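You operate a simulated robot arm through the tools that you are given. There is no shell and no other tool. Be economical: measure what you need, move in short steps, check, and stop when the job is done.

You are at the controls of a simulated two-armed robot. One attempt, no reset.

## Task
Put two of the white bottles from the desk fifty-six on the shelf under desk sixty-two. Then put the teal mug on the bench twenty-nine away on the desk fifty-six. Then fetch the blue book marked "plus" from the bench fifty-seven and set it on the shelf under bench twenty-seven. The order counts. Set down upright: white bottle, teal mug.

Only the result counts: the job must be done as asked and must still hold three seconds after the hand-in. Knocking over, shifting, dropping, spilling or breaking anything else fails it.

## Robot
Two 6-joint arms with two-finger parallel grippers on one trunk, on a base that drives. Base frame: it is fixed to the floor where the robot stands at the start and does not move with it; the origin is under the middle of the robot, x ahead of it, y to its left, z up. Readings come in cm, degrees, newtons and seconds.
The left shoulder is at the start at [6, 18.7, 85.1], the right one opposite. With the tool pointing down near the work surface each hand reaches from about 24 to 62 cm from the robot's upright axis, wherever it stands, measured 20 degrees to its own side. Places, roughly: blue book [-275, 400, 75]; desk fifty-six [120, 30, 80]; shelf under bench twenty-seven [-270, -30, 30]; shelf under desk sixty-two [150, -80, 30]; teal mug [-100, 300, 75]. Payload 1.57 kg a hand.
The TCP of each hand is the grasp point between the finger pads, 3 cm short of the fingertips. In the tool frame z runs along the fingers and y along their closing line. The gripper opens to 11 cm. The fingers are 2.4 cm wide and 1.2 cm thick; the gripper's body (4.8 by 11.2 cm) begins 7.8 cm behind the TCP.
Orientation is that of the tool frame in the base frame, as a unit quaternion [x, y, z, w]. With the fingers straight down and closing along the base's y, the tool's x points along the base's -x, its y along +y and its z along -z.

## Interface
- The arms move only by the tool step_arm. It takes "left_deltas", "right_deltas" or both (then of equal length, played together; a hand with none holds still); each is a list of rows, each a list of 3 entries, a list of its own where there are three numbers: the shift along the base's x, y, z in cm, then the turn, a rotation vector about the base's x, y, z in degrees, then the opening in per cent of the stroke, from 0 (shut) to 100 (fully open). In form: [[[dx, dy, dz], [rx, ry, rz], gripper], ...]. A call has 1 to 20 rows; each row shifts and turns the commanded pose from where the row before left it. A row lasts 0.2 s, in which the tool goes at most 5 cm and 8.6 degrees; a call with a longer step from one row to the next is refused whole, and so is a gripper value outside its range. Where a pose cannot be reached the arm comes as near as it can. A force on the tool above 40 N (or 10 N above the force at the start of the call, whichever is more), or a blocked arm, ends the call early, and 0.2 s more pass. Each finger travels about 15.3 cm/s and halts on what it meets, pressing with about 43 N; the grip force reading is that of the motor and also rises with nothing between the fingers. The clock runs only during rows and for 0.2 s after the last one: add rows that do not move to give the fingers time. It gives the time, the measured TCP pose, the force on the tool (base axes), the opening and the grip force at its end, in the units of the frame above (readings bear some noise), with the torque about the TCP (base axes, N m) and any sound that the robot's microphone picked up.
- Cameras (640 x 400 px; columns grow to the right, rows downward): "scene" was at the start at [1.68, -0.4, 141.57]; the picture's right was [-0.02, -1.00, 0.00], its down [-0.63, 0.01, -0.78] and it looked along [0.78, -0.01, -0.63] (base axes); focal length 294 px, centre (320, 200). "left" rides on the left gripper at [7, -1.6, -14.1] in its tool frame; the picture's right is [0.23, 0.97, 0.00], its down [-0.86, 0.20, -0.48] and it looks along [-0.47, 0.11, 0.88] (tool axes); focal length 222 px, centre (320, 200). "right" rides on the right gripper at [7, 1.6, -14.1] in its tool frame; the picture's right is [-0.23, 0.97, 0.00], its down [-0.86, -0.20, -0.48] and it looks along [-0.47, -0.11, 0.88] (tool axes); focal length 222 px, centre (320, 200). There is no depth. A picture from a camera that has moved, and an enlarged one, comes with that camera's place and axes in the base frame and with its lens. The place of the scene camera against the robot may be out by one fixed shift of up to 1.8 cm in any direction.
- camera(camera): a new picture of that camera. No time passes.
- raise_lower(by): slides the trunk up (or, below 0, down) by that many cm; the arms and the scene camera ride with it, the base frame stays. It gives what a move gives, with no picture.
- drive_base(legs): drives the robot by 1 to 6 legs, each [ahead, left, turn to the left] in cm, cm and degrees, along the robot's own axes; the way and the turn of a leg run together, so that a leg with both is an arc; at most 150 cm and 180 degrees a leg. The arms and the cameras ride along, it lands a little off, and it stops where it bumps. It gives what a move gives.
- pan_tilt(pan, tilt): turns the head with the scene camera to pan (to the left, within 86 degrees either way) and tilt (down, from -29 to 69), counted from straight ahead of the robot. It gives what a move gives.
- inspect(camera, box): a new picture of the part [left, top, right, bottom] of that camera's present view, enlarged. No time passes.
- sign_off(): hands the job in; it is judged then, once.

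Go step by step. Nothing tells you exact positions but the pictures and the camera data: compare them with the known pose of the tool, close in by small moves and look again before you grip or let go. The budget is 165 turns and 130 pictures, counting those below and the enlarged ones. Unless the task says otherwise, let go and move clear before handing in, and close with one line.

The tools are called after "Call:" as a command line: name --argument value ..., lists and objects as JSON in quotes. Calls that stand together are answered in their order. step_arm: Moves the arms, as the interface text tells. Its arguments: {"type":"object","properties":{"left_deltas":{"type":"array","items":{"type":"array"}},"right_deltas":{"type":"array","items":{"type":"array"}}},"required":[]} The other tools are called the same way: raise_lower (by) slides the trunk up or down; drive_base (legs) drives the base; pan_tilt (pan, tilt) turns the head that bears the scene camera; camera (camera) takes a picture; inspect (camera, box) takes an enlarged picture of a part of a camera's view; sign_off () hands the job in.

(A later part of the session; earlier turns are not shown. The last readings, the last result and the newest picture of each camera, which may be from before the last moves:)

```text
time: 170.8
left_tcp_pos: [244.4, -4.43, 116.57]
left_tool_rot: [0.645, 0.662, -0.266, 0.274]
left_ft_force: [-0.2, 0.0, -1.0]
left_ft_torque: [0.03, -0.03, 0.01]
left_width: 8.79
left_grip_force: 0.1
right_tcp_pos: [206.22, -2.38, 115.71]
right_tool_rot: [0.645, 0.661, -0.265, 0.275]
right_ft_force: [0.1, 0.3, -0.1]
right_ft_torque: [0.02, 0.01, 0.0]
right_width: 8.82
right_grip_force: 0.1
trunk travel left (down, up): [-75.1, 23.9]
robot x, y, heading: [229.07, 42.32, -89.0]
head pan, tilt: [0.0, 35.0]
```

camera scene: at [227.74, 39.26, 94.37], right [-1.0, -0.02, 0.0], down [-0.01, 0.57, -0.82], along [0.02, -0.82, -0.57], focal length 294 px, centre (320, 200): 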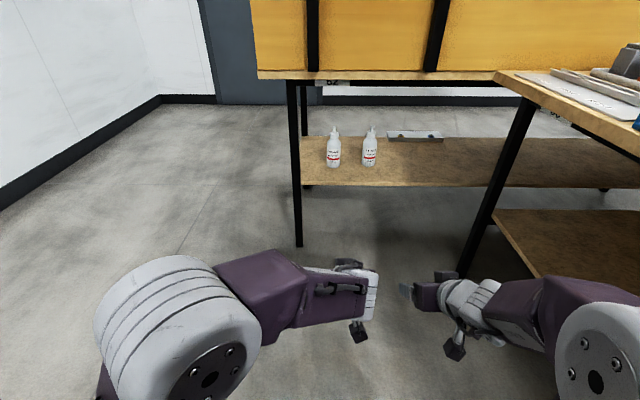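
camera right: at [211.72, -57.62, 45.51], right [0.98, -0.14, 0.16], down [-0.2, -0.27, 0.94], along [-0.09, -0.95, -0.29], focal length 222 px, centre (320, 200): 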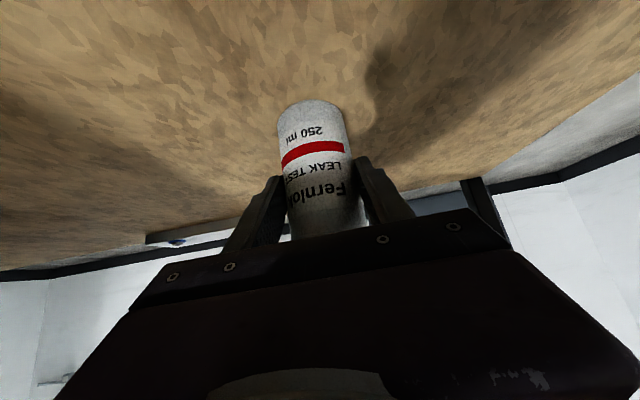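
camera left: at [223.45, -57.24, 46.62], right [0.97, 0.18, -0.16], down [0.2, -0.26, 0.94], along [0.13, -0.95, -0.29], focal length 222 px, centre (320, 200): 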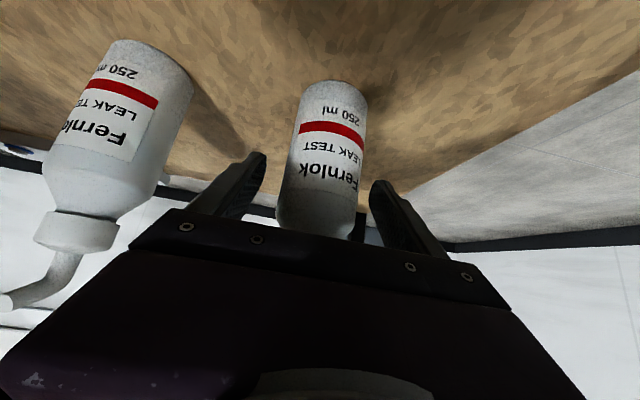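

Label "62" confirmed. Now drive back along the aisle to bench 29 for the teal mug.

Call:
drive_base --legs '[[-137, 0, 0], [0, -150, 0], [0, 0, -90], [0, 0, -90]]'

Call:
raise_lower --by 20

Call:
pan_tilt --pan 40 --tilt 30

Call:
camera --camera "scene"

```text
time: 192.1
left_tcp_pos: [62.02, 225.7, 116.59]
left_tool_rot: [0.667, -0.639, -0.278, -0.263]
left_ft_force: [-0.2, -0.4, 0.4]
left_ft_torque: [0.01, 0.01, -0.01]
left_width: 8.8
left_grip_force: 0.0
right_tcp_pos: [100.19, 224.42, 115.81]
right_tool_rot: [0.667, -0.639, -0.278, -0.263]
right_ft_force: [-0.1, -0.3, 0.6]
right_ft_torque: [0.03, 0.02, -0.01]
right_width: 8.82
right_grip_force: 0.1
trunk travel left (down, up): [-75.1, 23.9]
robot x, y, heading: [78.35, 179.14, 92.3]
head pan, tilt: [0.0, 35.0]
```

```text
time: 194.3
left_tcp_pos: [61.96, 225.75, 136.66]
left_tool_rot: [0.667, -0.639, -0.277, -0.264]
left_ft_force: [0.0, -0.5, 0.2]
left_ft_torque: [-0.01, 0.02, 0.01]
left_width: 8.82
left_grip_force: 0.0
right_tcp_pos: [100.16, 224.28, 135.85]
right_tool_rot: [0.668, -0.639, -0.278, -0.263]
right_ft_force: [0.3, 0.0, 0.0]
right_ft_torque: [0.04, 0.03, -0.02]
right_width: 8.8
right_grip_force: 0.1
trunk travel left (down, up): [-95.1, 3.9]
robot x, y, heading: [78.57, 179.38, 92.6]
head pan, tilt: [0.0, 35.0]
```

```text
time: 195.3
left_tcp_pos: [61.9, 225.77, 136.73]
left_tool_rot: [0.668, -0.638, -0.278, -0.263]
left_ft_force: [-1.4, -0.2, 0.6]
left_ft_torque: [-0.02, 0.01, 0.0]
left_width: 8.78
left_grip_force: 0.1
right_tcp_pos: [100.23, 224.45, 135.75]
right_tool_rot: [0.667, -0.639, -0.278, -0.263]
right_ft_force: [-0.5, -0.2, -0.3]
right_ft_torque: [0.04, -0.01, 0.02]
right_width: 8.8
right_grip_force: 0.1
trunk travel left (down, up): [-95.1, 3.9]
robot x, y, heading: [78.55, 179.49, 92.4]
head pan, tilt: [40.0, 30.0]
```

```text
75 pictures are left
camera scene: at [71.79, 179.66, 190.15], right [0.74, 0.67, 0.0], down [0.34, -0.37, -0.87], along [-0.58, 0.64, -0.5], focal length 294 px, centre (320, 200)
```

scene: 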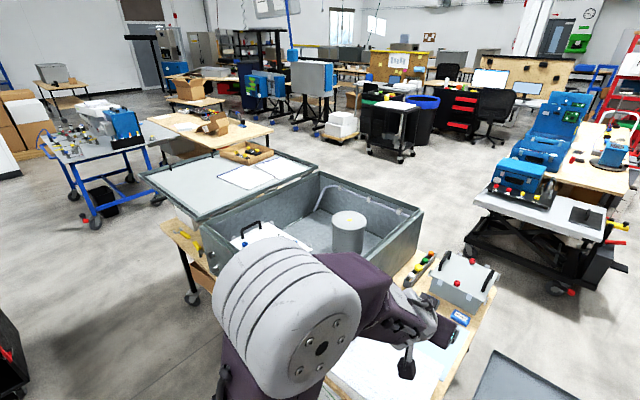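

Call:
inspect --camera "scene" --box '[120, 100, 360, 300]'

Call:
inspect --camera "scene" --box '[30, 50, 270, 200]'

```text
2.00 times, centred on (240, 200) of scene
camera zoom: at [71.79, 179.66, 190.15], right [0.74, 0.67, 0.0], down [0.34, -0.37, -0.87], along [-0.58, 0.64, -0.5], focal length 588 px, centre (480, 200)
```

zoom: 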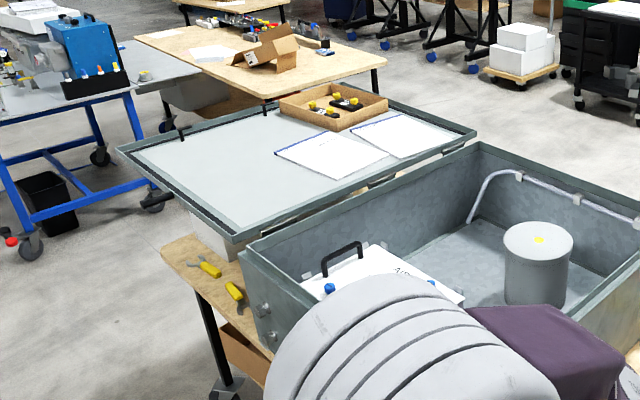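

```text
2.67 times, centred on (150, 125) of scene
camera zoom: at [71.79, 179.66, 190.15], right [0.74, 0.67, 0.0], down [0.34, -0.37, -0.87], along [-0.58, 0.64, -0.5], focal length 785 px, centre (773, 400)
```

zoom: 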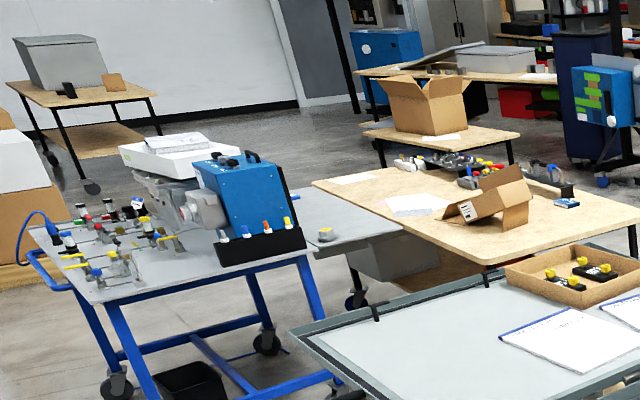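

The mug isn't visible from here (the propped lid hides that area). Drive along the aisle to the left end of the bench and look.

Call:
drive_base --legs '[[0, 0, -2.4], [0, 150, 0], [0, 50, 0]]'

Call:
pan_tilt --pan 0 --tilt 40

Call:
camera --camera "scene"

Call:
pan_tilt --pan 60 --tilt 30

Call:
camera --camera "scene"

```text
time: 205.8
left_tcp_pos: [-138.27, 228.27, 136.72]
left_tool_rot: [-0.649, 0.658, 0.27, 0.271]
left_ft_force: [-0.1, 0.3, 1.0]
left_ft_torque: [-0.03, 0.02, -0.01]
left_width: 8.79
left_grip_force: 0.0
right_tcp_pos: [-100.3, 224.64, 135.83]
right_tool_rot: [-0.649, 0.658, 0.27, 0.269]
right_ft_force: [0.2, -0.5, 0.1]
right_ft_torque: [0.0, 0.0, 0.01]
right_width: 8.82
right_grip_force: 0.1
trunk travel left (down, up): [-95.1, 3.9]
robot x, y, heading: [-124.35, 180.59, 89.3]
head pan, tilt: [40.0, 30.0]
```

```text
time: 206.9
left_tcp_pos: [-138.52, 228.25, 136.73]
left_tool_rot: [-0.649, 0.658, 0.27, 0.271]
left_ft_force: [0.2, 0.2, -0.3]
left_ft_torque: [-0.01, 0.02, 0.01]
left_width: 8.79
left_grip_force: 0.0
right_tcp_pos: [-100.52, 224.7, 135.77]
right_tool_rot: [-0.649, 0.658, 0.271, 0.271]
right_ft_force: [0.5, -0.1, -0.2]
right_ft_torque: [-0.01, -0.03, -0.02]
right_width: 8.78
right_grip_force: 0.1
trunk travel left (down, up): [-95.1, 3.9]
robot x, y, heading: [-124.55, 180.98, 89.0]
head pan, tilt: [0.0, 40.0]
```

```text
72 pictures are left
camera scene: at [-125.57, 183.04, 188.62], right [1.0, -0.02, 0.0], down [-0.01, -0.64, -0.77], along [0.01, 0.77, -0.64], focal length 294 px, centre (320, 200)
```

scene: 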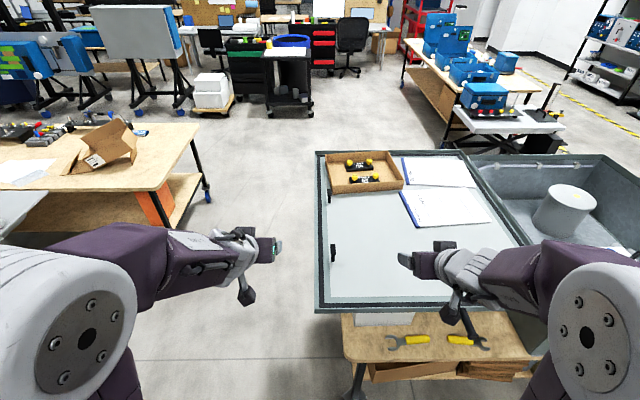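

```text
time: 208.2
left_tcp_pos: [-138.53, 228.19, 136.6]
left_tool_rot: [-0.649, 0.658, 0.27, 0.27]
left_ft_force: [0.6, -0.4, -0.6]
left_ft_torque: [0.02, 0.0, 0.02]
left_width: 8.8
left_grip_force: 0.2
right_tcp_pos: [-100.5, 224.63, 135.9]
right_tool_rot: [-0.649, 0.658, 0.27, 0.27]
right_ft_force: [0.0, -0.6, -0.1]
right_ft_torque: [0.03, 0.0, 0.0]
right_width: 8.81
right_grip_force: 0.0
trunk travel left (down, up): [-95.1, 3.9]
robot x, y, heading: [-124.33, 180.62, 89.2]
head pan, tilt: [60.0, 30.0]
```

```text
71 pictures are left
camera scene: at [-133.42, 179.2, 190.15], right [0.51, 0.86, 0.0], down [0.43, -0.26, -0.87], along [-0.74, 0.45, -0.5], focal length 294 px, centre (320, 200)
```

scene: 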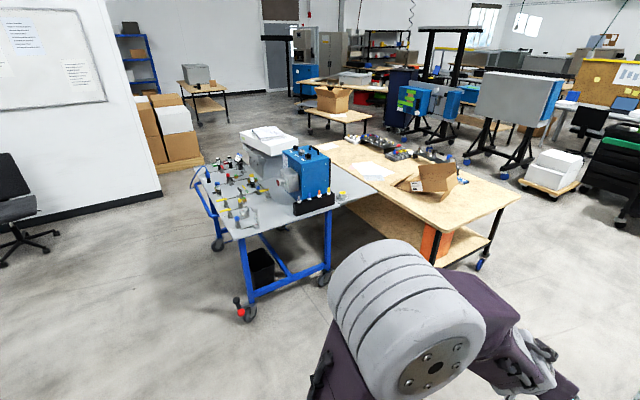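

No mug seen from above; it may be under the propped lid. Shift left clear of the bench, lower and look beneath.

Call:
drive_base --legs '[[0, 45, 0]]'

Call:
raise_lower --by -40

Call:
raise_lower --by -40

Call:
pan_tilt --pan -40 --tilt 10

Call:
camera --camera "scene"

```text
time: 210.9
left_tcp_pos: [-183.47, 228.72, 136.67]
left_tool_rot: [-0.65, 0.656, 0.272, 0.269]
left_ft_force: [0.2, -0.3, -0.1]
left_ft_torque: [0.0, 0.02, -0.02]
left_width: 8.81
left_grip_force: 0.0
right_tcp_pos: [-145.35, 225.31, 135.72]
right_tool_rot: [-0.65, 0.657, 0.271, 0.27]
right_ft_force: [0.5, -0.5, 0.1]
right_ft_torque: [0.02, -0.01, 0.01]
right_width: 8.8
right_grip_force: 0.0
trunk travel left (down, up): [-95.1, 3.9]
robot x, y, heading: [-169.53, 181.11, 89.2]
head pan, tilt: [60.0, 30.0]
```

```text
time: 214.8
left_tcp_pos: [-183.6, 228.79, 96.71]
left_tool_rot: [-0.65, 0.657, 0.271, 0.271]
left_ft_force: [1.1, 0.0, -0.1]
left_ft_torque: [0.0, -0.02, -0.01]
left_width: 8.8
left_grip_force: 0.0
right_tcp_pos: [-145.59, 225.44, 95.74]
right_tool_rot: [-0.651, 0.656, 0.27, 0.27]
right_ft_force: [0.8, 0.1, -0.1]
right_ft_torque: [0.0, 0.02, 0.01]
right_width: 8.82
right_grip_force: 0.0
trunk travel left (down, up): [-55.1, 43.9]
robot x, y, heading: [-169.74, 181.42, 89.3]
head pan, tilt: [60.0, 30.0]
```

```text
time: 218.6
left_tcp_pos: [-183.67, 228.83, 56.63]
left_tool_rot: [-0.65, 0.657, 0.27, 0.27]
left_ft_force: [0.5, 0.3, 1.0]
left_ft_torque: [0.0, 0.02, 0.01]
left_width: 8.82
left_grip_force: 0.2
right_tcp_pos: [-145.6, 225.33, 55.8]
right_tool_rot: [-0.651, 0.656, 0.271, 0.269]
right_ft_force: [0.3, -0.2, -0.8]
right_ft_torque: [-0.03, -0.01, 0.01]
right_width: 8.8
right_grip_force: 0.1
trunk travel left (down, up): [-15.1, 83.9]
robot x, y, heading: [-169.96, 181.33, 89.3]
head pan, tilt: [60.0, 30.0]
```

```text
time: 220.4
left_tcp_pos: [-183.65, 228.74, 56.57]
left_tool_rot: [-0.65, 0.656, 0.271, 0.271]
left_ft_force: [-0.7, -0.1, -0.7]
left_ft_torque: [-0.03, -0.01, 0.0]
left_width: 8.79
left_grip_force: 0.0
right_tcp_pos: [-145.74, 225.35, 55.88]
right_tool_rot: [-0.651, 0.656, 0.271, 0.27]
right_ft_force: [-0.4, 1.3, -0.4]
right_ft_torque: [0.01, 0.0, -0.02]
right_width: 8.79
right_grip_force: 0.1
trunk travel left (down, up): [-15.1, 83.9]
robot x, y, heading: [-169.87, 181.63, 89.3]
head pan, tilt: [-40.0, 10.0]
```

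```text
70 pictures are left
camera scene: at [-164.56, 182.22, 113.38], right [0.76, -0.65, 0.0], down [-0.11, -0.13, -0.98], along [0.64, 0.75, -0.17], focal length 294 px, centre (320, 200)
```

scene: 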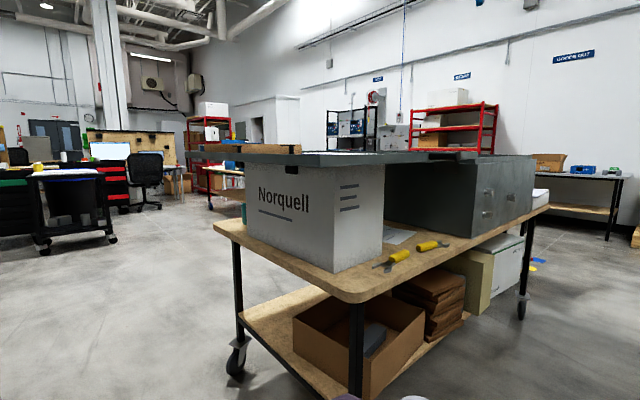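

A bit of teal shows behind the "Norquell" box – the mug is near (-95,325) at the back of bench 29. Drive round the end to its far side.

Call:
raise_lower --by 40

Call:
drive_base --legs '[[150, 0, 0], [75, 0, 0], [0, -70, 0]]'

Call:
drive_base --legs '[[0, 0, -90], [0, 0, -89]]'

Call:
pan_tilt --pan 0 --tilt 35

Call:
camera --camera "scene"

```text
time: 224.2
left_tcp_pos: [-183.7, 228.81, 96.56]
left_tool_rot: [-0.65, 0.656, 0.271, 0.271]
left_ft_force: [-0.4, 0.7, 0.1]
left_ft_torque: [-0.03, 0.03, -0.01]
left_width: 8.81
left_grip_force: 0.0
right_tcp_pos: [-145.66, 225.4, 95.65]
right_tool_rot: [-0.651, 0.656, 0.27, 0.27]
right_ft_force: [0.1, 1.2, 0.2]
right_ft_torque: [0.03, -0.02, 0.01]
right_width: 8.8
right_grip_force: 0.1
trunk travel left (down, up): [-55.1, 43.9]
robot x, y, heading: [-169.37, 181.44, 89.4]
head pan, tilt: [-40.0, 10.0]
```

```text
time: 238.8
left_tcp_pos: [-109.61, 453.15, 96.64]
left_tool_rot: [-0.651, 0.656, 0.271, 0.27]
left_ft_force: [-0.6, 0.4, -0.4]
left_ft_torque: [-0.03, 0.02, 0.01]
left_width: 8.8
left_grip_force: 0.0
right_tcp_pos: [-71.46, 449.85, 95.92]
right_tool_rot: [-0.651, 0.656, 0.271, 0.269]
right_ft_force: [0.3, -0.1, -0.1]
right_ft_torque: [0.01, 0.03, 0.02]
right_width: 8.79
right_grip_force: 0.0
trunk travel left (down, up): [-55.1, 43.9]
robot x, y, heading: [-95.43, 406.2, 89.3]
head pan, tilt: [-40.0, 10.0]
```

```text
time: 246.8
left_tcp_pos: [-81.45, 358.66, 96.6]
left_tool_rot: [0.656, 0.651, -0.27, 0.271]
left_ft_force: [-0.5, 0.5, 0.1]
left_ft_torque: [0.02, -0.01, -0.06]
left_width: 8.78
left_grip_force: 0.0
right_tcp_pos: [-119.39, 362.08, 95.86]
right_tool_rot: [0.657, 0.65, -0.27, 0.27]
right_ft_force: [-0.1, -0.5, -0.3]
right_ft_torque: [0.0, 0.03, -0.01]
right_width: 8.79
right_grip_force: 0.0
trunk travel left (down, up): [-55.1, 43.9]
robot x, y, heading: [-95.64, 405.82, -90.4]
head pan, tilt: [-40.0, 10.0]
```

```text
time: 247.9
left_tcp_pos: [-81.42, 358.64, 96.61]
left_tool_rot: [0.656, 0.651, -0.27, 0.271]
left_ft_force: [0.5, -0.6, -1.1]
left_ft_torque: [-0.01, 0.01, 0.01]
left_width: 8.81
left_grip_force: 0.0
right_tcp_pos: [-119.38, 362.08, 95.79]
right_tool_rot: [0.656, 0.651, -0.269, 0.27]
right_ft_force: [-0.1, 0.1, 0.0]
right_ft_torque: [0.0, 0.0, 0.01]
right_width: 8.8
right_grip_force: 0.1
trunk travel left (down, up): [-55.1, 43.9]
robot x, y, heading: [-95.42, 406.03, -90.4]
head pan, tilt: [0.0, 35.0]
```

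```text
69 pictures are left
camera scene: at [-96.38, 402.83, 149.37], right [-1.0, 0.01, 0.0], down [0.01, 0.57, -0.82], along [-0.01, -0.82, -0.57], focal length 294 px, centre (320, 200)
```

scene: 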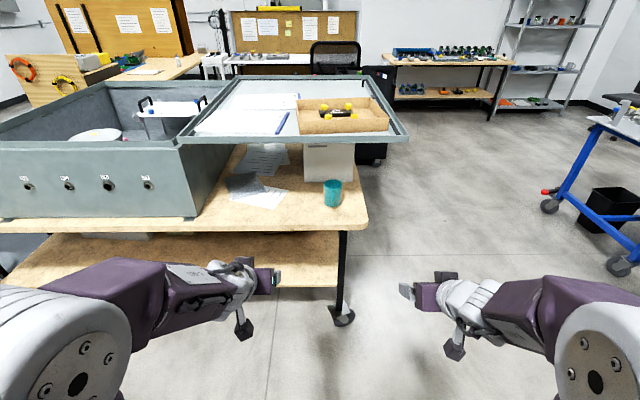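

The teal mug stands near the bench's back edge at about (-102,301). Zoom on it.

Call:
inspect --camera "scene" --box '[273, 160, 393, 235]'

```text
5.33 times, centred on (333, 198) of scene
camera zoom: at [-96.38, 402.83, 149.37], right [-1.0, 0.01, 0.0], down [0.01, 0.57, -0.82], along [-0.01, -0.82, -0.57], focal length 1569 px, centre (251, 213)
```

zoom: 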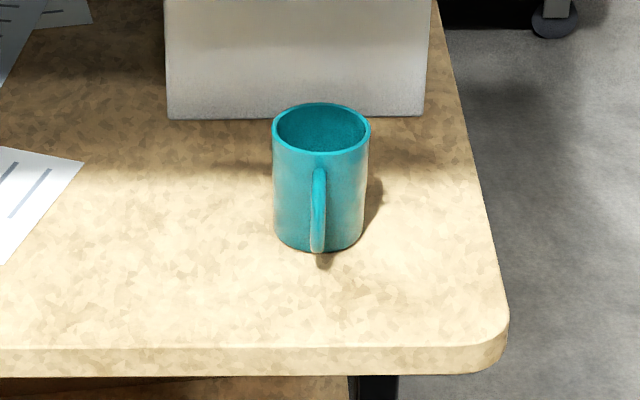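

Mug handle faces me; I'll grasp the body with the right hand, fingers straddling the handle. Drive closer.

Call:
drive_base --legs '[[33, 0, 0]]'

Call:
step_arm --right_deltas '[[[4, 0, 0], [0, 0, 0], 100], [[4, 0, 0], [0, 0, 0], 100], [[4, 0, 0], [0, 0, 0], 100], [[4, 0, 0], [0, 0, 0], 100], [[0, 0, 0], [0, 0, 0], 100]]'

Call:
camera --camera "right"

Call:
camera --camera "scene"

```text
time: 250.1
left_tcp_pos: [-81.35, 324.97, 96.73]
left_tool_rot: [0.655, 0.652, -0.27, 0.271]
left_ft_force: [-0.9, -0.3, 0.3]
left_ft_torque: [-0.01, 0.0, 0.01]
left_width: 8.81
left_grip_force: 0.1
right_tcp_pos: [-119.42, 328.06, 95.78]
right_tool_rot: [0.655, 0.652, -0.27, 0.271]
right_ft_force: [-0.4, -0.3, 0.3]
right_ft_torque: [0.0, -0.02, 0.0]
right_width: 8.81
right_grip_force: 0.0
trunk travel left (down, up): [-55.1, 43.9]
robot x, y, heading: [-95.5, 372.2, -90.3]
head pan, tilt: [0.0, 35.0]
```

```text
time: 251.3
left_tcp_pos: [-81.41, 325.03, 96.58]
left_tool_rot: [0.654, 0.652, -0.27, 0.272]
left_ft_force: [0.7, 0.5, 0.0]
left_ft_torque: [-0.01, 0.01, 0.02]
left_width: 8.81
left_grip_force: 0.0
right_tcp_pos: [-116.15, 328.16, 93.26]
right_tool_rot: [0.653, 0.654, -0.268, 0.273]
right_ft_force: [0.8, 0.8, 1.1]
right_ft_torque: [0.01, 0.01, 0.03]
right_width: 10.99
right_grip_force: 0.1
right hand out of reach, approached as far as the arm can: row 2, 3, 4
trunk travel left (down, up): [-55.1, 43.9]
robot x, y, heading: [-95.73, 372.0, -90.4]
head pan, tilt: [0.0, 35.0]
```

```text
67 pictures are left
camera right: at [-114.71, 343.12, 98.47], right [0.97, -0.16, 0.17], down [-0.2, -0.27, 0.94], along [-0.11, -0.95, -0.29], focal length 222 px, centre (320, 200)
```

right: 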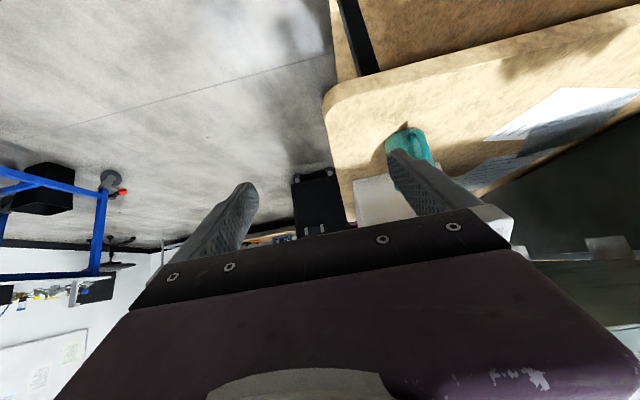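

```text
66 pictures are left
camera scene: at [-96.61, 369.15, 149.37], right [-1.0, 0.01, 0.0], down [0.0, 0.57, -0.82], along [0.0, -0.82, -0.57], focal length 294 px, centre (320, 200)
```

scene: 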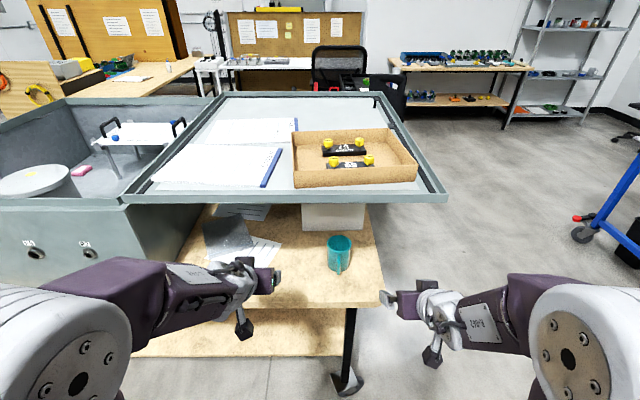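

Call:
step_arm --right_deltas '[[[0, -3, 1], [0, 0, 0], 100], [[0, -3, 1], [0, 0, 0], 100], [[0, -2, 1], [0, 0, 0], 100], [[0, 0, 0], [0, 0, 0], 100], [[0, 0, 0], [0, 0, 0], 100]]'

Call:
camera --camera "right"

```text
time: 252.5
left_tcp_pos: [-81.35, 325.09, 96.74]
left_tool_rot: [0.654, 0.652, -0.27, 0.272]
left_ft_force: [0.6, -0.4, -0.5]
left_ft_torque: [-0.01, -0.01, 0.01]
left_width: 8.8
left_grip_force: 0.1
right_tcp_pos: [-115.97, 320.36, 96.33]
right_tool_rot: [0.655, 0.652, -0.27, 0.271]
right_ft_force: [0.0, -0.1, -0.5]
right_ft_torque: [-0.01, -0.01, -0.02]
right_width: 11.0
right_grip_force: 0.1
right hand out of reach, approached as far as the arm can: row 1
trunk travel left (down, up): [-55.1, 43.9]
robot x, y, heading: [-95.7, 372.64, -90.2]
head pan, tilt: [0.0, 35.0]
```

```text
65 pictures are left
camera right: at [-114.35, 335.28, 101.37], right [0.97, -0.16, 0.16], down [-0.2, -0.27, 0.94], along [-0.11, -0.95, -0.29], focal length 222 px, centre (320, 200)
```

right: 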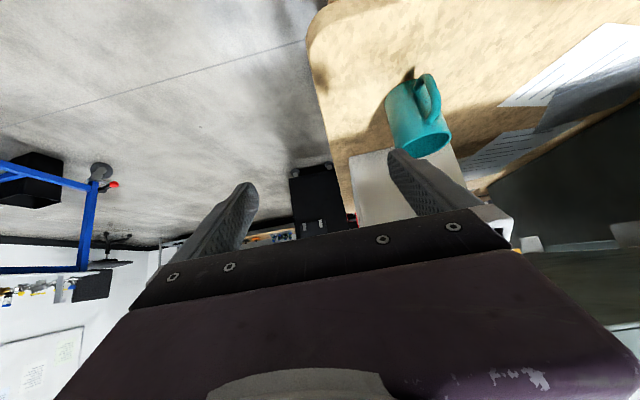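

Call:
step_arm --right_deltas '[[[4, 0.5, 0], [0, 0, 0], 100], [[4, 0.5, 0], [0, 0, 0], 100], [[4.3, 0, 0], [0, 0, 0], 100], [[0.2, 0, -3], [0, 0, 0], 100], [[0, 0, -3], [0, 0, 0], 100], [[0, 0, 0], [0, 0, 0], 100]]'

Call:
camera --camera "right"

```text
time: 253.9
left_tcp_pos: [-81.35, 325.08, 96.81]
left_tool_rot: [0.654, 0.653, -0.269, 0.272]
left_ft_force: [0.1, -0.3, 0.3]
left_ft_torque: [0.01, 0.0, 0.04]
left_width: 8.78
left_grip_force: 0.1
right_tcp_pos: [-103.56, 321.2, 90.26]
right_tool_rot: [0.654, 0.652, -0.269, 0.272]
right_ft_force: [0.1, 0.5, -0.9]
right_ft_torque: [-0.02, -0.03, -0.01]
right_width: 11.01
right_grip_force: 0.1
right hand out of reach, approached as far as the arm can: row 1
trunk travel left (down, up): [-55.1, 43.9]
robot x, y, heading: [-95.77, 372.09, -90.4]
head pan, tilt: [0.0, 35.0]
```

```text
64 pictures are left
camera right: at [-101.81, 336.16, 95.31], right [0.97, -0.16, 0.16], down [-0.2, -0.27, 0.94], along [-0.11, -0.95, -0.29], focal length 222 px, centre (320, 200)
```

right: 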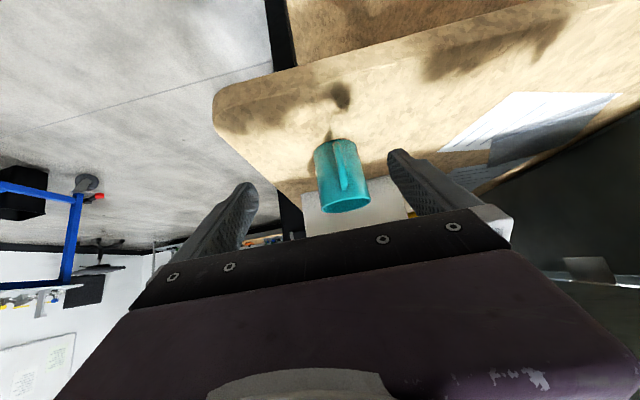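

Call:
step_arm --right_deltas '[[[0.5, -2, -2.5], [0, 0, 0], 100], [[0.5, -3, -2], [0, 0, 0], 100], [[0, -4, -1], [0, 0, 0], 100], [[0, -3, 0], [0, 0, 0], 100], [[0, 0, 0], [0, 0, 0], 100]]'

Call:
camera --camera "right"

```text
time: 255.1
left_tcp_pos: [-81.2, 325.09, 96.72]
left_tool_rot: [0.654, 0.652, -0.27, 0.271]
left_ft_force: [0.3, -0.5, 0.1]
left_ft_torque: [-0.03, 0.02, 0.0]
left_width: 8.79
left_grip_force: 0.1
right_tcp_pos: [-102.66, 309.16, 84.76]
right_tool_rot: [0.655, 0.652, -0.269, 0.271]
right_ft_force: [0.2, 0.0, 0.6]
right_ft_torque: [-0.03, 0.03, -0.02]
right_width: 10.97
right_grip_force: 0.1
trunk travel left (down, up): [-55.1, 43.9]
robot x, y, heading: [-95.75, 372.05, -90.3]
head pan, tilt: [0.0, 35.0]
```

```text
63 pictures are left
camera right: at [-100.91, 324.15, 89.78], right [0.97, -0.16, 0.16], down [-0.2, -0.27, 0.94], along [-0.11, -0.95, -0.29], focal length 222 px, centre (320, 200)
```

right: 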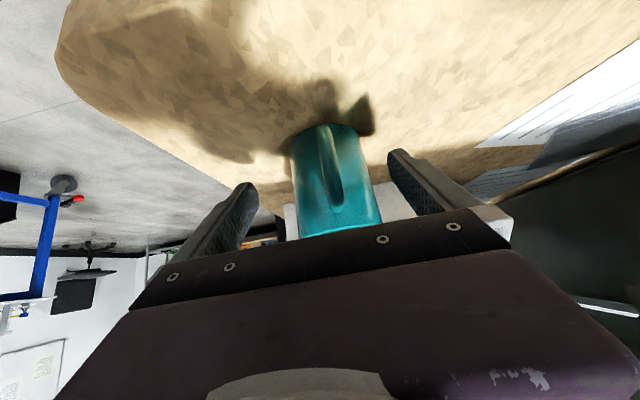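

Mug centred between the fingers, ~6 cm further. Advance and check.

Call:
step_arm --right_deltas '[[[0.3, -2, 0], [0, 0, 0], 100], [[0.2, -2, 0], [0, 0, 0], 100], [[0, -1.7, 0], [0, 0, 0], 100], [[0, 0, 0], [0, 0, 0], 100]]'

Call:
camera --camera "right"

```text
time: 256.1
left_tcp_pos: [-81.48, 325.03, 96.58]
left_tool_rot: [0.654, 0.653, -0.269, 0.272]
left_ft_force: [-0.4, 0.5, 0.4]
left_ft_torque: [-0.03, 0.0, 0.0]
left_width: 8.79
left_grip_force: 0.0
right_tcp_pos: [-102.13, 303.6, 84.66]
right_tool_rot: [0.655, 0.652, -0.27, 0.271]
right_ft_force: [0.2, 0.6, -0.8]
right_ft_torque: [0.03, -0.02, -0.02]
right_width: 11.01
right_grip_force: 0.0
trunk travel left (down, up): [-55.1, 43.9]
robot x, y, heading: [-95.59, 372.27, -90.3]
head pan, tilt: [0.0, 35.0]
```

```text
62 pictures are left
camera right: at [-100.39, 318.53, 89.81], right [0.97, -0.16, 0.16], down [-0.2, -0.27, 0.94], along [-0.11, -0.95, -0.29], focal length 222 px, centre (320, 200)
```

right: 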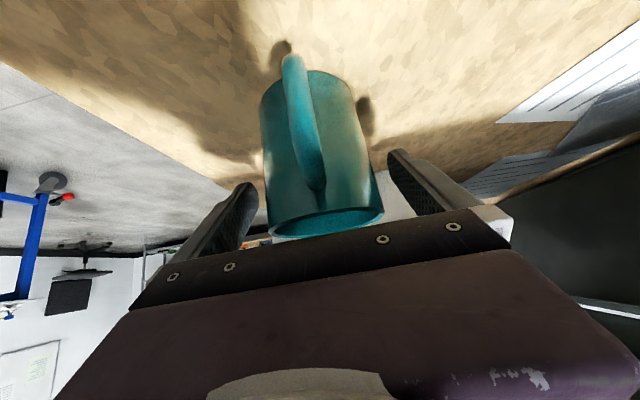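

Centred. Close the grip.

Call:
step_arm --right_deltas '[[[0, -0.3, 0], [0, 0, 0], 80], [[0, 0, 0], [0, 0, 0], 65], [[0, 0, 0], [0, 0, 0], 45], [[0, 0, 0], [0, 0, 0], 40], [[0, 0, 0], [0, 0, 0], 40]]'

Call:
camera --camera "right"

```text
time: 257.3
left_tcp_pos: [-81.46, 324.97, 96.59]
left_tool_rot: [0.654, 0.653, -0.269, 0.271]
left_ft_force: [-0.3, -1.0, 0.6]
left_ft_torque: [-0.01, 0.03, -0.01]
left_width: 8.81
left_grip_force: 0.1
right_tcp_pos: [-102.07, 303.23, 84.6]
right_tool_rot: [0.654, 0.652, -0.269, 0.272]
right_ft_force: [0.9, -0.6, 0.7]
right_ft_torque: [-0.02, -0.02, -0.03]
right_width: 7.24
right_grip_force: 42.9
trunk travel left (down, up): [-55.1, 43.9]
robot x, y, heading: [-95.58, 372.05, -90.4]
head pan, tilt: [0.0, 35.0]
```

```text
61 pictures are left
camera right: at [-100.38, 318.19, 89.75], right [0.97, -0.16, 0.16], down [-0.2, -0.27, 0.94], along [-0.11, -0.95, -0.29], focal length 222 px, centre (320, 200)
```

right: 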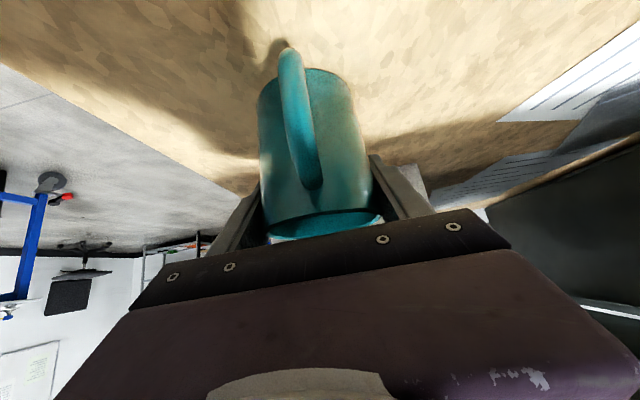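

Gripped at 7.24 cm. Lift, draw back, drive off the bench.

Call:
step_arm --right_deltas '[[[0, 0, 1.5], [0, 0, 0], 40], [[0, 0, 3], [0, 0, 0], 40], [[0, 1.5, 3], [0, 0, 0], 40], [[0, 3, 3], [0, 0, 0], 40], [[-1, 3, 3], [0, 0, 0], 40], [[-3, 3, 0], [0, 0, 0], 40], [[-3, 2, 0], [0, 0, 0], 40], [[0, 0, 0], [0, 0, 0], 40]]'

Call:
drive_base --legs '[[-40, 0, 0]]'

Call:
camera --camera "scene"

```text
time: 259.1
left_tcp_pos: [-81.36, 325.03, 96.63]
left_tool_rot: [0.654, 0.653, -0.269, 0.271]
left_ft_force: [1.0, 0.8, 0.0]
left_ft_torque: [0.0, 0.03, -0.01]
left_width: 8.8
left_grip_force: 0.0
right_tcp_pos: [-108.84, 315.6, 98.22]
right_tool_rot: [0.655, 0.652, -0.269, 0.271]
right_ft_force: [0.8, -0.4, -2.8]
right_ft_torque: [-0.02, 0.01, -0.04]
right_width: 7.23
right_grip_force: 43.0
trunk travel left (down, up): [-55.1, 43.9]
robot x, y, heading: [-95.49, 372.39, -90.2]
head pan, tilt: [0.0, 35.0]
```

```text
time: 261.6
left_tcp_pos: [-81.35, 365.18, 96.55]
left_tool_rot: [0.655, 0.651, -0.271, 0.271]
left_ft_force: [0.9, -0.2, 0.7]
left_ft_torque: [-0.01, 0.01, 0.0]
left_width: 8.81
left_grip_force: 0.0
right_tcp_pos: [-108.91, 355.75, 98.2]
right_tool_rot: [0.655, 0.651, -0.27, 0.271]
right_ft_force: [-0.1, 0.0, -2.5]
right_ft_torque: [-0.05, -0.02, 0.0]
right_width: 7.22
right_grip_force: 42.8
trunk travel left (down, up): [-55.1, 43.9]
robot x, y, heading: [-95.59, 412.76, -90.5]
head pan, tilt: [0.0, 35.0]
```

```text
60 pictures are left
camera scene: at [-96.37, 409.3, 149.37], right [-1.0, 0.01, 0.0], down [0.0, 0.57, -0.82], along [-0.01, -0.82, -0.57], focal length 294 px, centre (320, 200)
```

scene: 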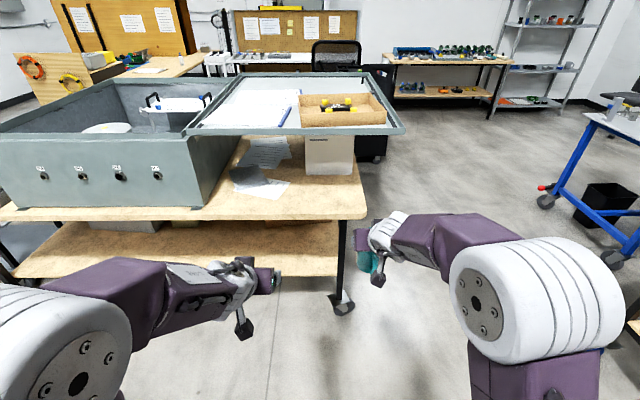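

Mug is secure. Raise the trunk and drive back to the front of desk 56.

Call:
raise_lower --by 35

Call:
drive_base --legs '[[0, -75, 0], [150, 0, 0], [78, 0, 0]]'

Call:
drive_base --legs '[[0, 150, 0], [0, 20, 0], [0, 0, 90]]'

Call:
pan_tilt --pan -40 --tilt 40

Call:
camera --camera "scene"

```text
time: 265.0
left_tcp_pos: [-81.18, 365.06, 131.71]
left_tool_rot: [0.655, 0.651, -0.27, 0.272]
left_ft_force: [-0.2, 0.2, -0.5]
left_ft_torque: [0.01, -0.03, 0.0]
left_width: 8.81
left_grip_force: 0.1
right_tcp_pos: [-108.7, 355.72, 133.28]
right_tool_rot: [0.656, 0.651, -0.27, 0.27]
right_ft_force: [-0.9, -0.3, -2.5]
right_ft_torque: [-0.01, 0.01, 0.01]
right_width: 7.21
right_grip_force: 43.6
trunk travel left (down, up): [-90.1, 8.9]
robot x, y, heading: [-95.4, 412.22, -90.5]
head pan, tilt: [0.0, 35.0]
```

```text
time: 279.9
left_tcp_pos: [-160.87, 137.08, 131.69]
left_tool_rot: [0.662, 0.644, -0.272, 0.268]
left_ft_force: [0.9, -0.2, 0.3]
left_ft_torque: [-0.02, 0.0, 0.04]
left_width: 8.79
left_grip_force: 0.1
right_tcp_pos: [-188.66, 128.46, 133.31]
right_tool_rot: [0.662, 0.645, -0.272, 0.268]
right_ft_force: [0.8, 0.8, -2.7]
right_ft_torque: [-0.05, 0.0, 0.02]
right_width: 7.22
right_grip_force: 43.0
trunk travel left (down, up): [-90.1, 8.9]
robot x, y, heading: [-174.32, 184.75, -91.5]
head pan, tilt: [0.0, 35.0]
```

```text
time: 292.4
left_tcp_pos: [45.31, 186.89, 131.61]
left_tool_rot: [0.036, 0.923, -0.013, 0.383]
left_ft_force: [-0.1, -0.5, 0.1]
left_ft_torque: [0.02, 0.01, -0.01]
left_width: 8.8
left_grip_force: 0.1
right_tcp_pos: [52.59, 158.92, 133.12]
right_tool_rot: [0.036, 0.924, -0.013, 0.381]
right_ft_force: [-0.5, 0.1, -3.3]
right_ft_torque: [0.0, -0.03, -0.02]
right_width: 7.17
right_grip_force: 42.9
trunk travel left (down, up): [-90.1, 8.9]
robot x, y, heading: [-3.29, 176.17, -4.8]
head pan, tilt: [0.0, 35.0]
```

```text
time: 293.4
left_tcp_pos: [45.26, 187.04, 131.6]
left_tool_rot: [0.035, 0.923, -0.013, 0.382]
left_ft_force: [0.5, 0.8, -0.5]
left_ft_torque: [0.0, -0.03, 0.02]
left_width: 8.82
left_grip_force: 0.0
right_tcp_pos: [52.57, 158.87, 133.22]
right_tool_rot: [0.036, 0.924, -0.013, 0.382]
right_ft_force: [-0.2, -0.7, -1.9]
right_ft_torque: [0.02, -0.05, 0.04]
right_width: 7.18
right_grip_force: 42.9
trunk travel left (down, up): [-90.1, 8.9]
robot x, y, heading: [-2.58, 175.69, -4.6]
head pan, tilt: [-40.0, 40.0]
```

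```text
59 pictures are left
camera scene: at [-3.67, 170.45, 183.61], right [-0.7, -0.71, 0.0], down [-0.46, 0.45, -0.77], along [0.55, -0.54, -0.64], focal length 294 px, centre (320, 200)
```

scene: 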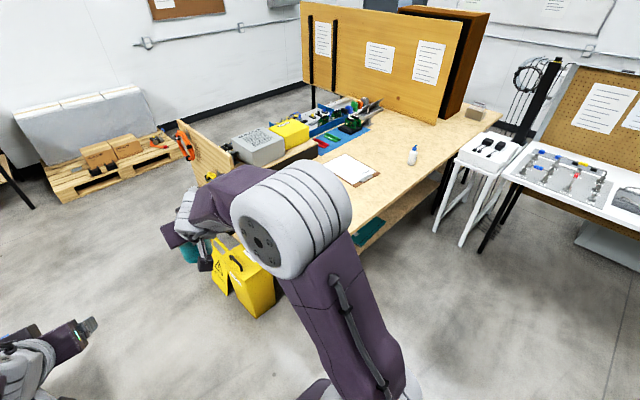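

Front-left of desk 56 is free. Straighten and drive to (8,75).

Call:
drive_base --legs '[[0, 0, 4.7], [10, 0, 0], [0, -98, 0]]'

Call:
raise_lower --by -35

Call:
pan_tilt --pan 0 --tilt 45

Call:
camera --camera "scene"

Call:
camera --camera "right"

```text
time: 299.7
left_tcp_pos: [54.4, 94.18, 131.74]
left_tool_rot: [-0.002, 0.924, 0.002, 0.383]
left_ft_force: [0.4, 0.0, 1.2]
left_ft_torque: [-0.01, -0.02, 0.01]
left_width: 8.8
left_grip_force: 0.1
right_tcp_pos: [63.92, 66.73, 133.09]
right_tool_rot: [-0.002, 0.924, 0.003, 0.382]
right_ft_force: [-0.4, 1.2, -2.6]
right_ft_torque: [-0.02, -0.06, 0.01]
right_width: 7.17
right_grip_force: 43.2
trunk travel left (down, up): [-90.1, 8.9]
robot x, y, heading: [7.45, 79.35, 0.3]
head pan, tilt: [-40.0, 40.0]
```

```text
time: 303.1
left_tcp_pos: [54.44, 93.98, 96.59]
left_tool_rot: [-0.003, 0.924, 0.004, 0.383]
left_ft_force: [-0.4, -0.6, 0.7]
left_ft_torque: [0.01, -0.03, -0.02]
left_width: 8.8
left_grip_force: 0.1
right_tcp_pos: [64.0, 66.75, 98.18]
right_tool_rot: [-0.002, 0.924, 0.003, 0.382]
right_ft_force: [-0.8, 0.1, -2.7]
right_ft_torque: [-0.01, -0.06, 0.0]
right_width: 7.17
right_grip_force: 42.8
trunk travel left (down, up): [-55.1, 43.9]
robot x, y, heading: [7.73, 79.49, -0.1]
head pan, tilt: [-40.0, 40.0]
```

```text
time: 304.2
left_tcp_pos: [54.43, 94.09, 96.69]
left_tool_rot: [-0.003, 0.924, 0.003, 0.382]
left_ft_force: [0.1, 0.7, 0.2]
left_ft_torque: [-0.01, 0.0, 0.03]
left_width: 8.79
left_grip_force: 0.0
right_tcp_pos: [63.98, 66.74, 98.18]
right_tool_rot: [-0.003, 0.924, 0.003, 0.382]
right_ft_force: [0.3, 0.7, -3.3]
right_ft_torque: [0.02, -0.04, 0.0]
right_width: 7.17
right_grip_force: 42.6
trunk travel left (down, up): [-55.1, 43.9]
robot x, y, heading: [7.31, 79.7, 0.1]
head pan, tilt: [0.0, 45.0]
```

```text
58 pictures are left
camera scene: at [8.57, 79.08, 147.89], right [0.0, -1.0, 0.0], down [-0.71, 0.0, -0.71], along [0.71, 0.0, -0.71], focal length 294 px, centre (320, 200)
```

scene: 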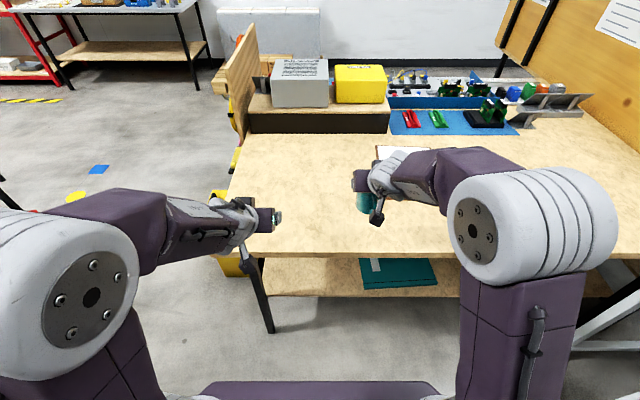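

```text
57 pictures are left
camera right: at [49.11, 68.22, 103.27], right [0.15, 0.97, 0.16], down [0.27, -0.2, 0.94], along [0.95, -0.1, -0.29], focal length 222 px, centre (320, 200)
```

right: 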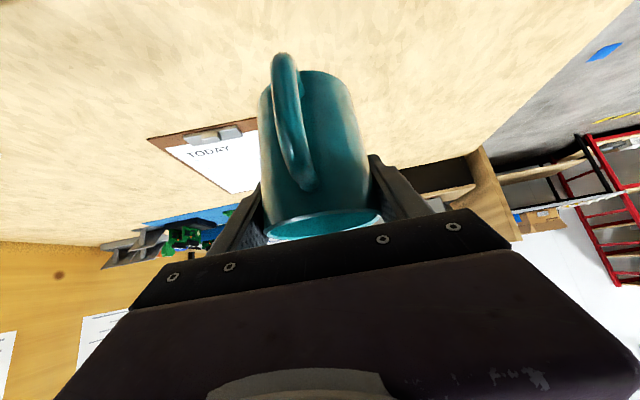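

Space beneath is free. Move in and lower toward the desk.

Call:
step_arm --right_deltas '[[[3, 0, 0], [0, 0, 0], 40], [[3, 0, -2], [0, 0, 0], 40], [[0, 0, -3], [0, 0, 0], 40], [[0, 0, -3], [0, 0, 0], 40], [[0, 0, -2.5], [0, 0, 0], 40], [[0, 0, 0], [0, 0, 0], 40]]'

Call:
step_arm --right_deltas '[[[0, 0, -0.6], [0, 0, 0], 40], [[0, 0, -0.5], [0, 0, 0], 40], [[0, 0, -0.4], [0, 0, 0], 40], [[0, 0, -0.3], [0, 0, 0], 40], [[0, 0, 0], [0, 0, 0], 40]]'

Call:
camera --camera "right"

```text
time: 305.6
left_tcp_pos: [54.36, 94.08, 96.77]
left_tool_rot: [-0.003, 0.924, 0.003, 0.383]
left_ft_force: [-0.2, -0.6, -0.2]
left_ft_torque: [0.01, 0.01, 0.01]
left_width: 8.79
left_grip_force: 0.1
right_tcp_pos: [69.97, 66.6, 87.69]
right_tool_rot: [-0.003, 0.924, 0.003, 0.382]
right_ft_force: [0.4, -0.1, -2.6]
right_ft_torque: [0.01, -0.03, 0.03]
right_width: 7.15
right_grip_force: 43.1
trunk travel left (down, up): [-55.1, 43.9]
robot x, y, heading: [7.51, 79.29, 0.2]
head pan, tilt: [0.0, 45.0]
```

```text
time: 306.8
left_tcp_pos: [54.39, 94.12, 96.63]
left_tool_rot: [-0.002, 0.924, 0.003, 0.382]
left_ft_force: [-0.1, -0.4, -0.6]
left_ft_torque: [0.01, 0.02, -0.01]
left_width: 8.81
left_grip_force: 0.0
right_tcp_pos: [70.11, 66.67, 85.93]
right_tool_rot: [-0.002, 0.924, 0.003, 0.382]
right_ft_force: [0.5, 0.6, -2.8]
right_ft_torque: [0.01, -0.03, 0.03]
right_width: 7.16
right_grip_force: 42.9
trunk travel left (down, up): [-55.1, 43.9]
robot x, y, heading: [7.46, 79.31, -0.0]
head pan, tilt: [0.0, 45.0]
```

```text
56 pictures are left
camera right: at [55.15, 68.23, 91.0], right [0.15, 0.97, 0.16], down [0.27, -0.2, 0.94], along [0.95, -0.1, -0.29], focal length 222 px, centre (320, 200)
```

right: 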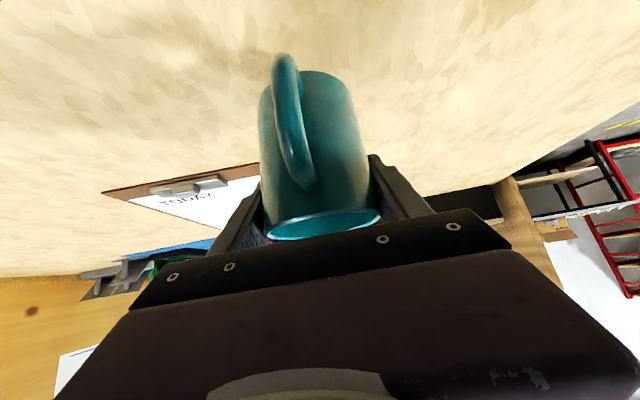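

No contact yet; keep lowering in small steps.

Call:
step_arm --right_deltas '[[[0, 0, -0.3], [0, 0, 0], 40], [[0, 0, -0.3], [0, 0, 0], 40], [[0, 0, -0.3], [0, 0, 0], 40], [[0, 0, 0], [0, 0, 0], 40]]'

```text
time: 307.8
left_tcp_pos: [54.37, 94.15, 96.62]
left_tool_rot: [-0.002, 0.924, 0.003, 0.383]
left_ft_force: [0.2, 0.5, -1.2]
left_ft_torque: [0.03, 0.01, -0.05]
left_width: 8.79
left_grip_force: 0.1
right_tcp_pos: [69.91, 66.75, 84.89]
right_tool_rot: [-0.003, 0.924, 0.003, 0.382]
right_ft_force: [0.7, 1.1, -2.3]
right_ft_torque: [-0.03, -0.06, 0.02]
right_width: 7.15
right_grip_force: 42.7
trunk travel left (down, up): [-55.1, 43.9]
robot x, y, heading: [7.31, 79.58, 0.2]
head pan, tilt: [0.0, 45.0]
```

Call:
step_arm --right_deltas '[[[0, 0, -0.2], [0, 0, 0], 40], [[0, 0, -0.2], [0, 0, 0], 40], [[0, 0, -0.2], [0, 0, 0], 40], [[0, 0, 0], [0, 0, 0], 40]]'

```text
time: 308.8
left_tcp_pos: [54.44, 94.03, 96.57]
left_tool_rot: [-0.003, 0.924, 0.003, 0.382]
left_ft_force: [0.6, -0.3, -0.5]
left_ft_torque: [-0.02, -0.01, -0.03]
left_width: 8.83
left_grip_force: 0.0
right_tcp_pos: [69.96, 66.74, 84.42]
right_tool_rot: [-0.003, 0.924, 0.003, 0.381]
right_ft_force: [-0.5, 0.3, -2.1]
right_ft_torque: [-0.06, -0.01, -0.01]
right_width: 7.15
right_grip_force: 43.8
trunk travel left (down, up): [-55.1, 43.9]
robot x, y, heading: [7.26, 79.51, 0.3]
head pan, tilt: [0.0, 45.0]
```

Call:
step_arm --right_deltas '[[[0, 0, -0.2], [0, 0, 0], 40], [[0, 0, -0.2], [0, 0, 0], 40], [[0, 0, 0], [0, 0, 0], 40]]'

Call:
camera --camera "right"

```text
time: 309.6
left_tcp_pos: [54.43, 94.19, 96.64]
left_tool_rot: [-0.003, 0.924, 0.003, 0.382]
left_ft_force: [-1.1, 0.5, -0.3]
left_ft_torque: [-0.05, -0.01, 0.02]
left_width: 8.82
left_grip_force: 0.1
right_tcp_pos: [69.86, 66.68, 84.0]
right_tool_rot: [-0.002, 0.924, 0.003, 0.382]
right_ft_force: [0.5, -0.3, -4.0]
right_ft_torque: [0.04, -0.03, -0.01]
right_width: 7.18
right_grip_force: 42.5
trunk travel left (down, up): [-55.1, 43.9]
robot x, y, heading: [7.21, 79.17, 0.6]
head pan, tilt: [0.0, 45.0]
```

```text
55 pictures are left
camera right: at [55.1, 68.24, 89.08], right [0.15, 0.97, 0.16], down [0.27, -0.2, 0.94], along [0.95, -0.1, -0.29], focal length 222 px, centre (320, 200)
```

right: 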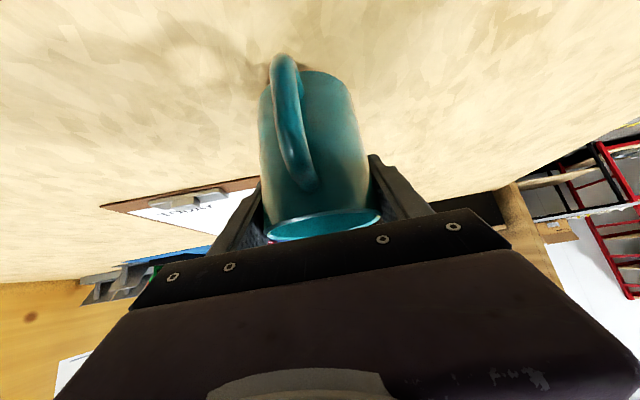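

Call:
step_arm --right_deltas '[[[0, 0, -0.25], [0, 0, 0], 40], [[0, 0, -0.25], [0, 0, 0], 40], [[0, 0, -0.2], [0, 0, 0], 40], [[0, 0, 0], [0, 0, 0], 40]]'

```text
time: 310.6
left_tcp_pos: [54.45, 94.15, 96.63]
left_tool_rot: [-0.003, 0.924, 0.004, 0.382]
left_ft_force: [0.3, -0.3, -0.3]
left_ft_torque: [0.02, -0.04, 0.03]
left_width: 8.78
left_grip_force: 0.0
right_tcp_pos: [69.85, 66.64, 83.25]
right_tool_rot: [-0.003, 0.924, 0.004, 0.382]
right_ft_force: [-0.6, 0.5, -2.5]
right_ft_torque: [-0.03, -0.04, -0.01]
right_width: 7.15
right_grip_force: 43.3
trunk travel left (down, up): [-55.1, 43.9]
robot x, y, heading: [7.3, 79.17, 0.3]
head pan, tilt: [0.0, 45.0]
```

Call:
step_arm --right_deltas '[[[0, 0, -0.25], [0, 0, 0], 40], [[0, 0, -0.25], [0, 0, 0], 40], [[0, 0, -0.2], [0, 0, 0], 40], [[0, 0, 0], [0, 0, 0], 40]]'

```text
time: 311.6
left_tcp_pos: [54.27, 94.23, 96.61]
left_tool_rot: [-0.003, 0.924, 0.004, 0.382]
left_ft_force: [-0.2, -0.5, 0.9]
left_ft_torque: [0.02, -0.02, 0.01]
left_width: 8.79
left_grip_force: 0.1
right_tcp_pos: [70.05, 66.7, 82.61]
right_tool_rot: [-0.003, 0.924, 0.003, 0.382]
right_ft_force: [1.7, -0.5, 1.1]
right_ft_torque: [-0.12, 0.0, 0.04]
right_width: 7.13
right_grip_force: 43.2
trunk travel left (down, up): [-55.1, 43.9]
robot x, y, heading: [7.14, 79.38, 0.1]
head pan, tilt: [0.0, 45.0]
```

Light contact now. Release slowly and withdraw straight back.

Call:
step_arm --right_deltas '[[[0, 0, -0.1], [0, 0, 0], 40], [[0, 0, 0], [0, 0, 0], 66], [[0, 0, 0], [0, 0, 0], 75], [[0, 0, 0], [0, 0, 0], 95], [[0, 0, 0], [0, 0, 0], 95]]'

Call:
camera --camera "right"

```text
time: 312.8
left_tcp_pos: [54.48, 94.14, 96.64]
left_tool_rot: [-0.004, 0.924, 0.004, 0.382]
left_ft_force: [0.2, -0.4, -0.2]
left_ft_torque: [-0.02, 0.0, -0.02]
left_width: 8.79
left_grip_force: 0.1
right_tcp_pos: [69.98, 66.82, 82.44]
right_tool_rot: [-0.003, 0.924, 0.003, 0.382]
right_ft_force: [-0.2, -0.5, -0.1]
right_ft_torque: [0.01, 0.0, -0.01]
right_width: 10.45
right_grip_force: 0.1
trunk travel left (down, up): [-55.1, 43.9]
robot x, y, heading: [6.84, 79.04, 0.2]
head pan, tilt: [0.0, 45.0]
```

```text
54 pictures are left
camera right: at [55.1, 68.26, 87.56], right [0.15, 0.97, 0.16], down [0.27, -0.2, 0.94], along [0.95, -0.1, -0.29], focal length 222 px, centre (320, 200)
```

right: 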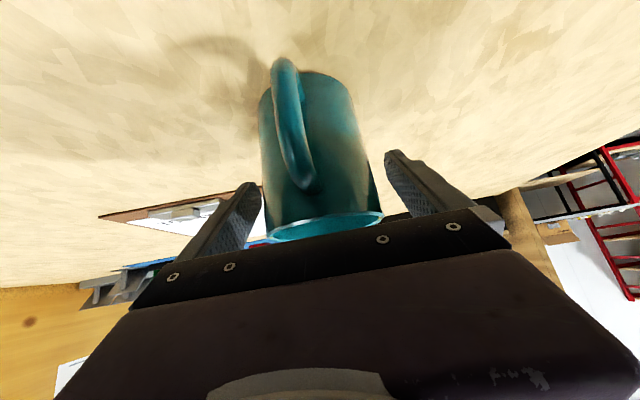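

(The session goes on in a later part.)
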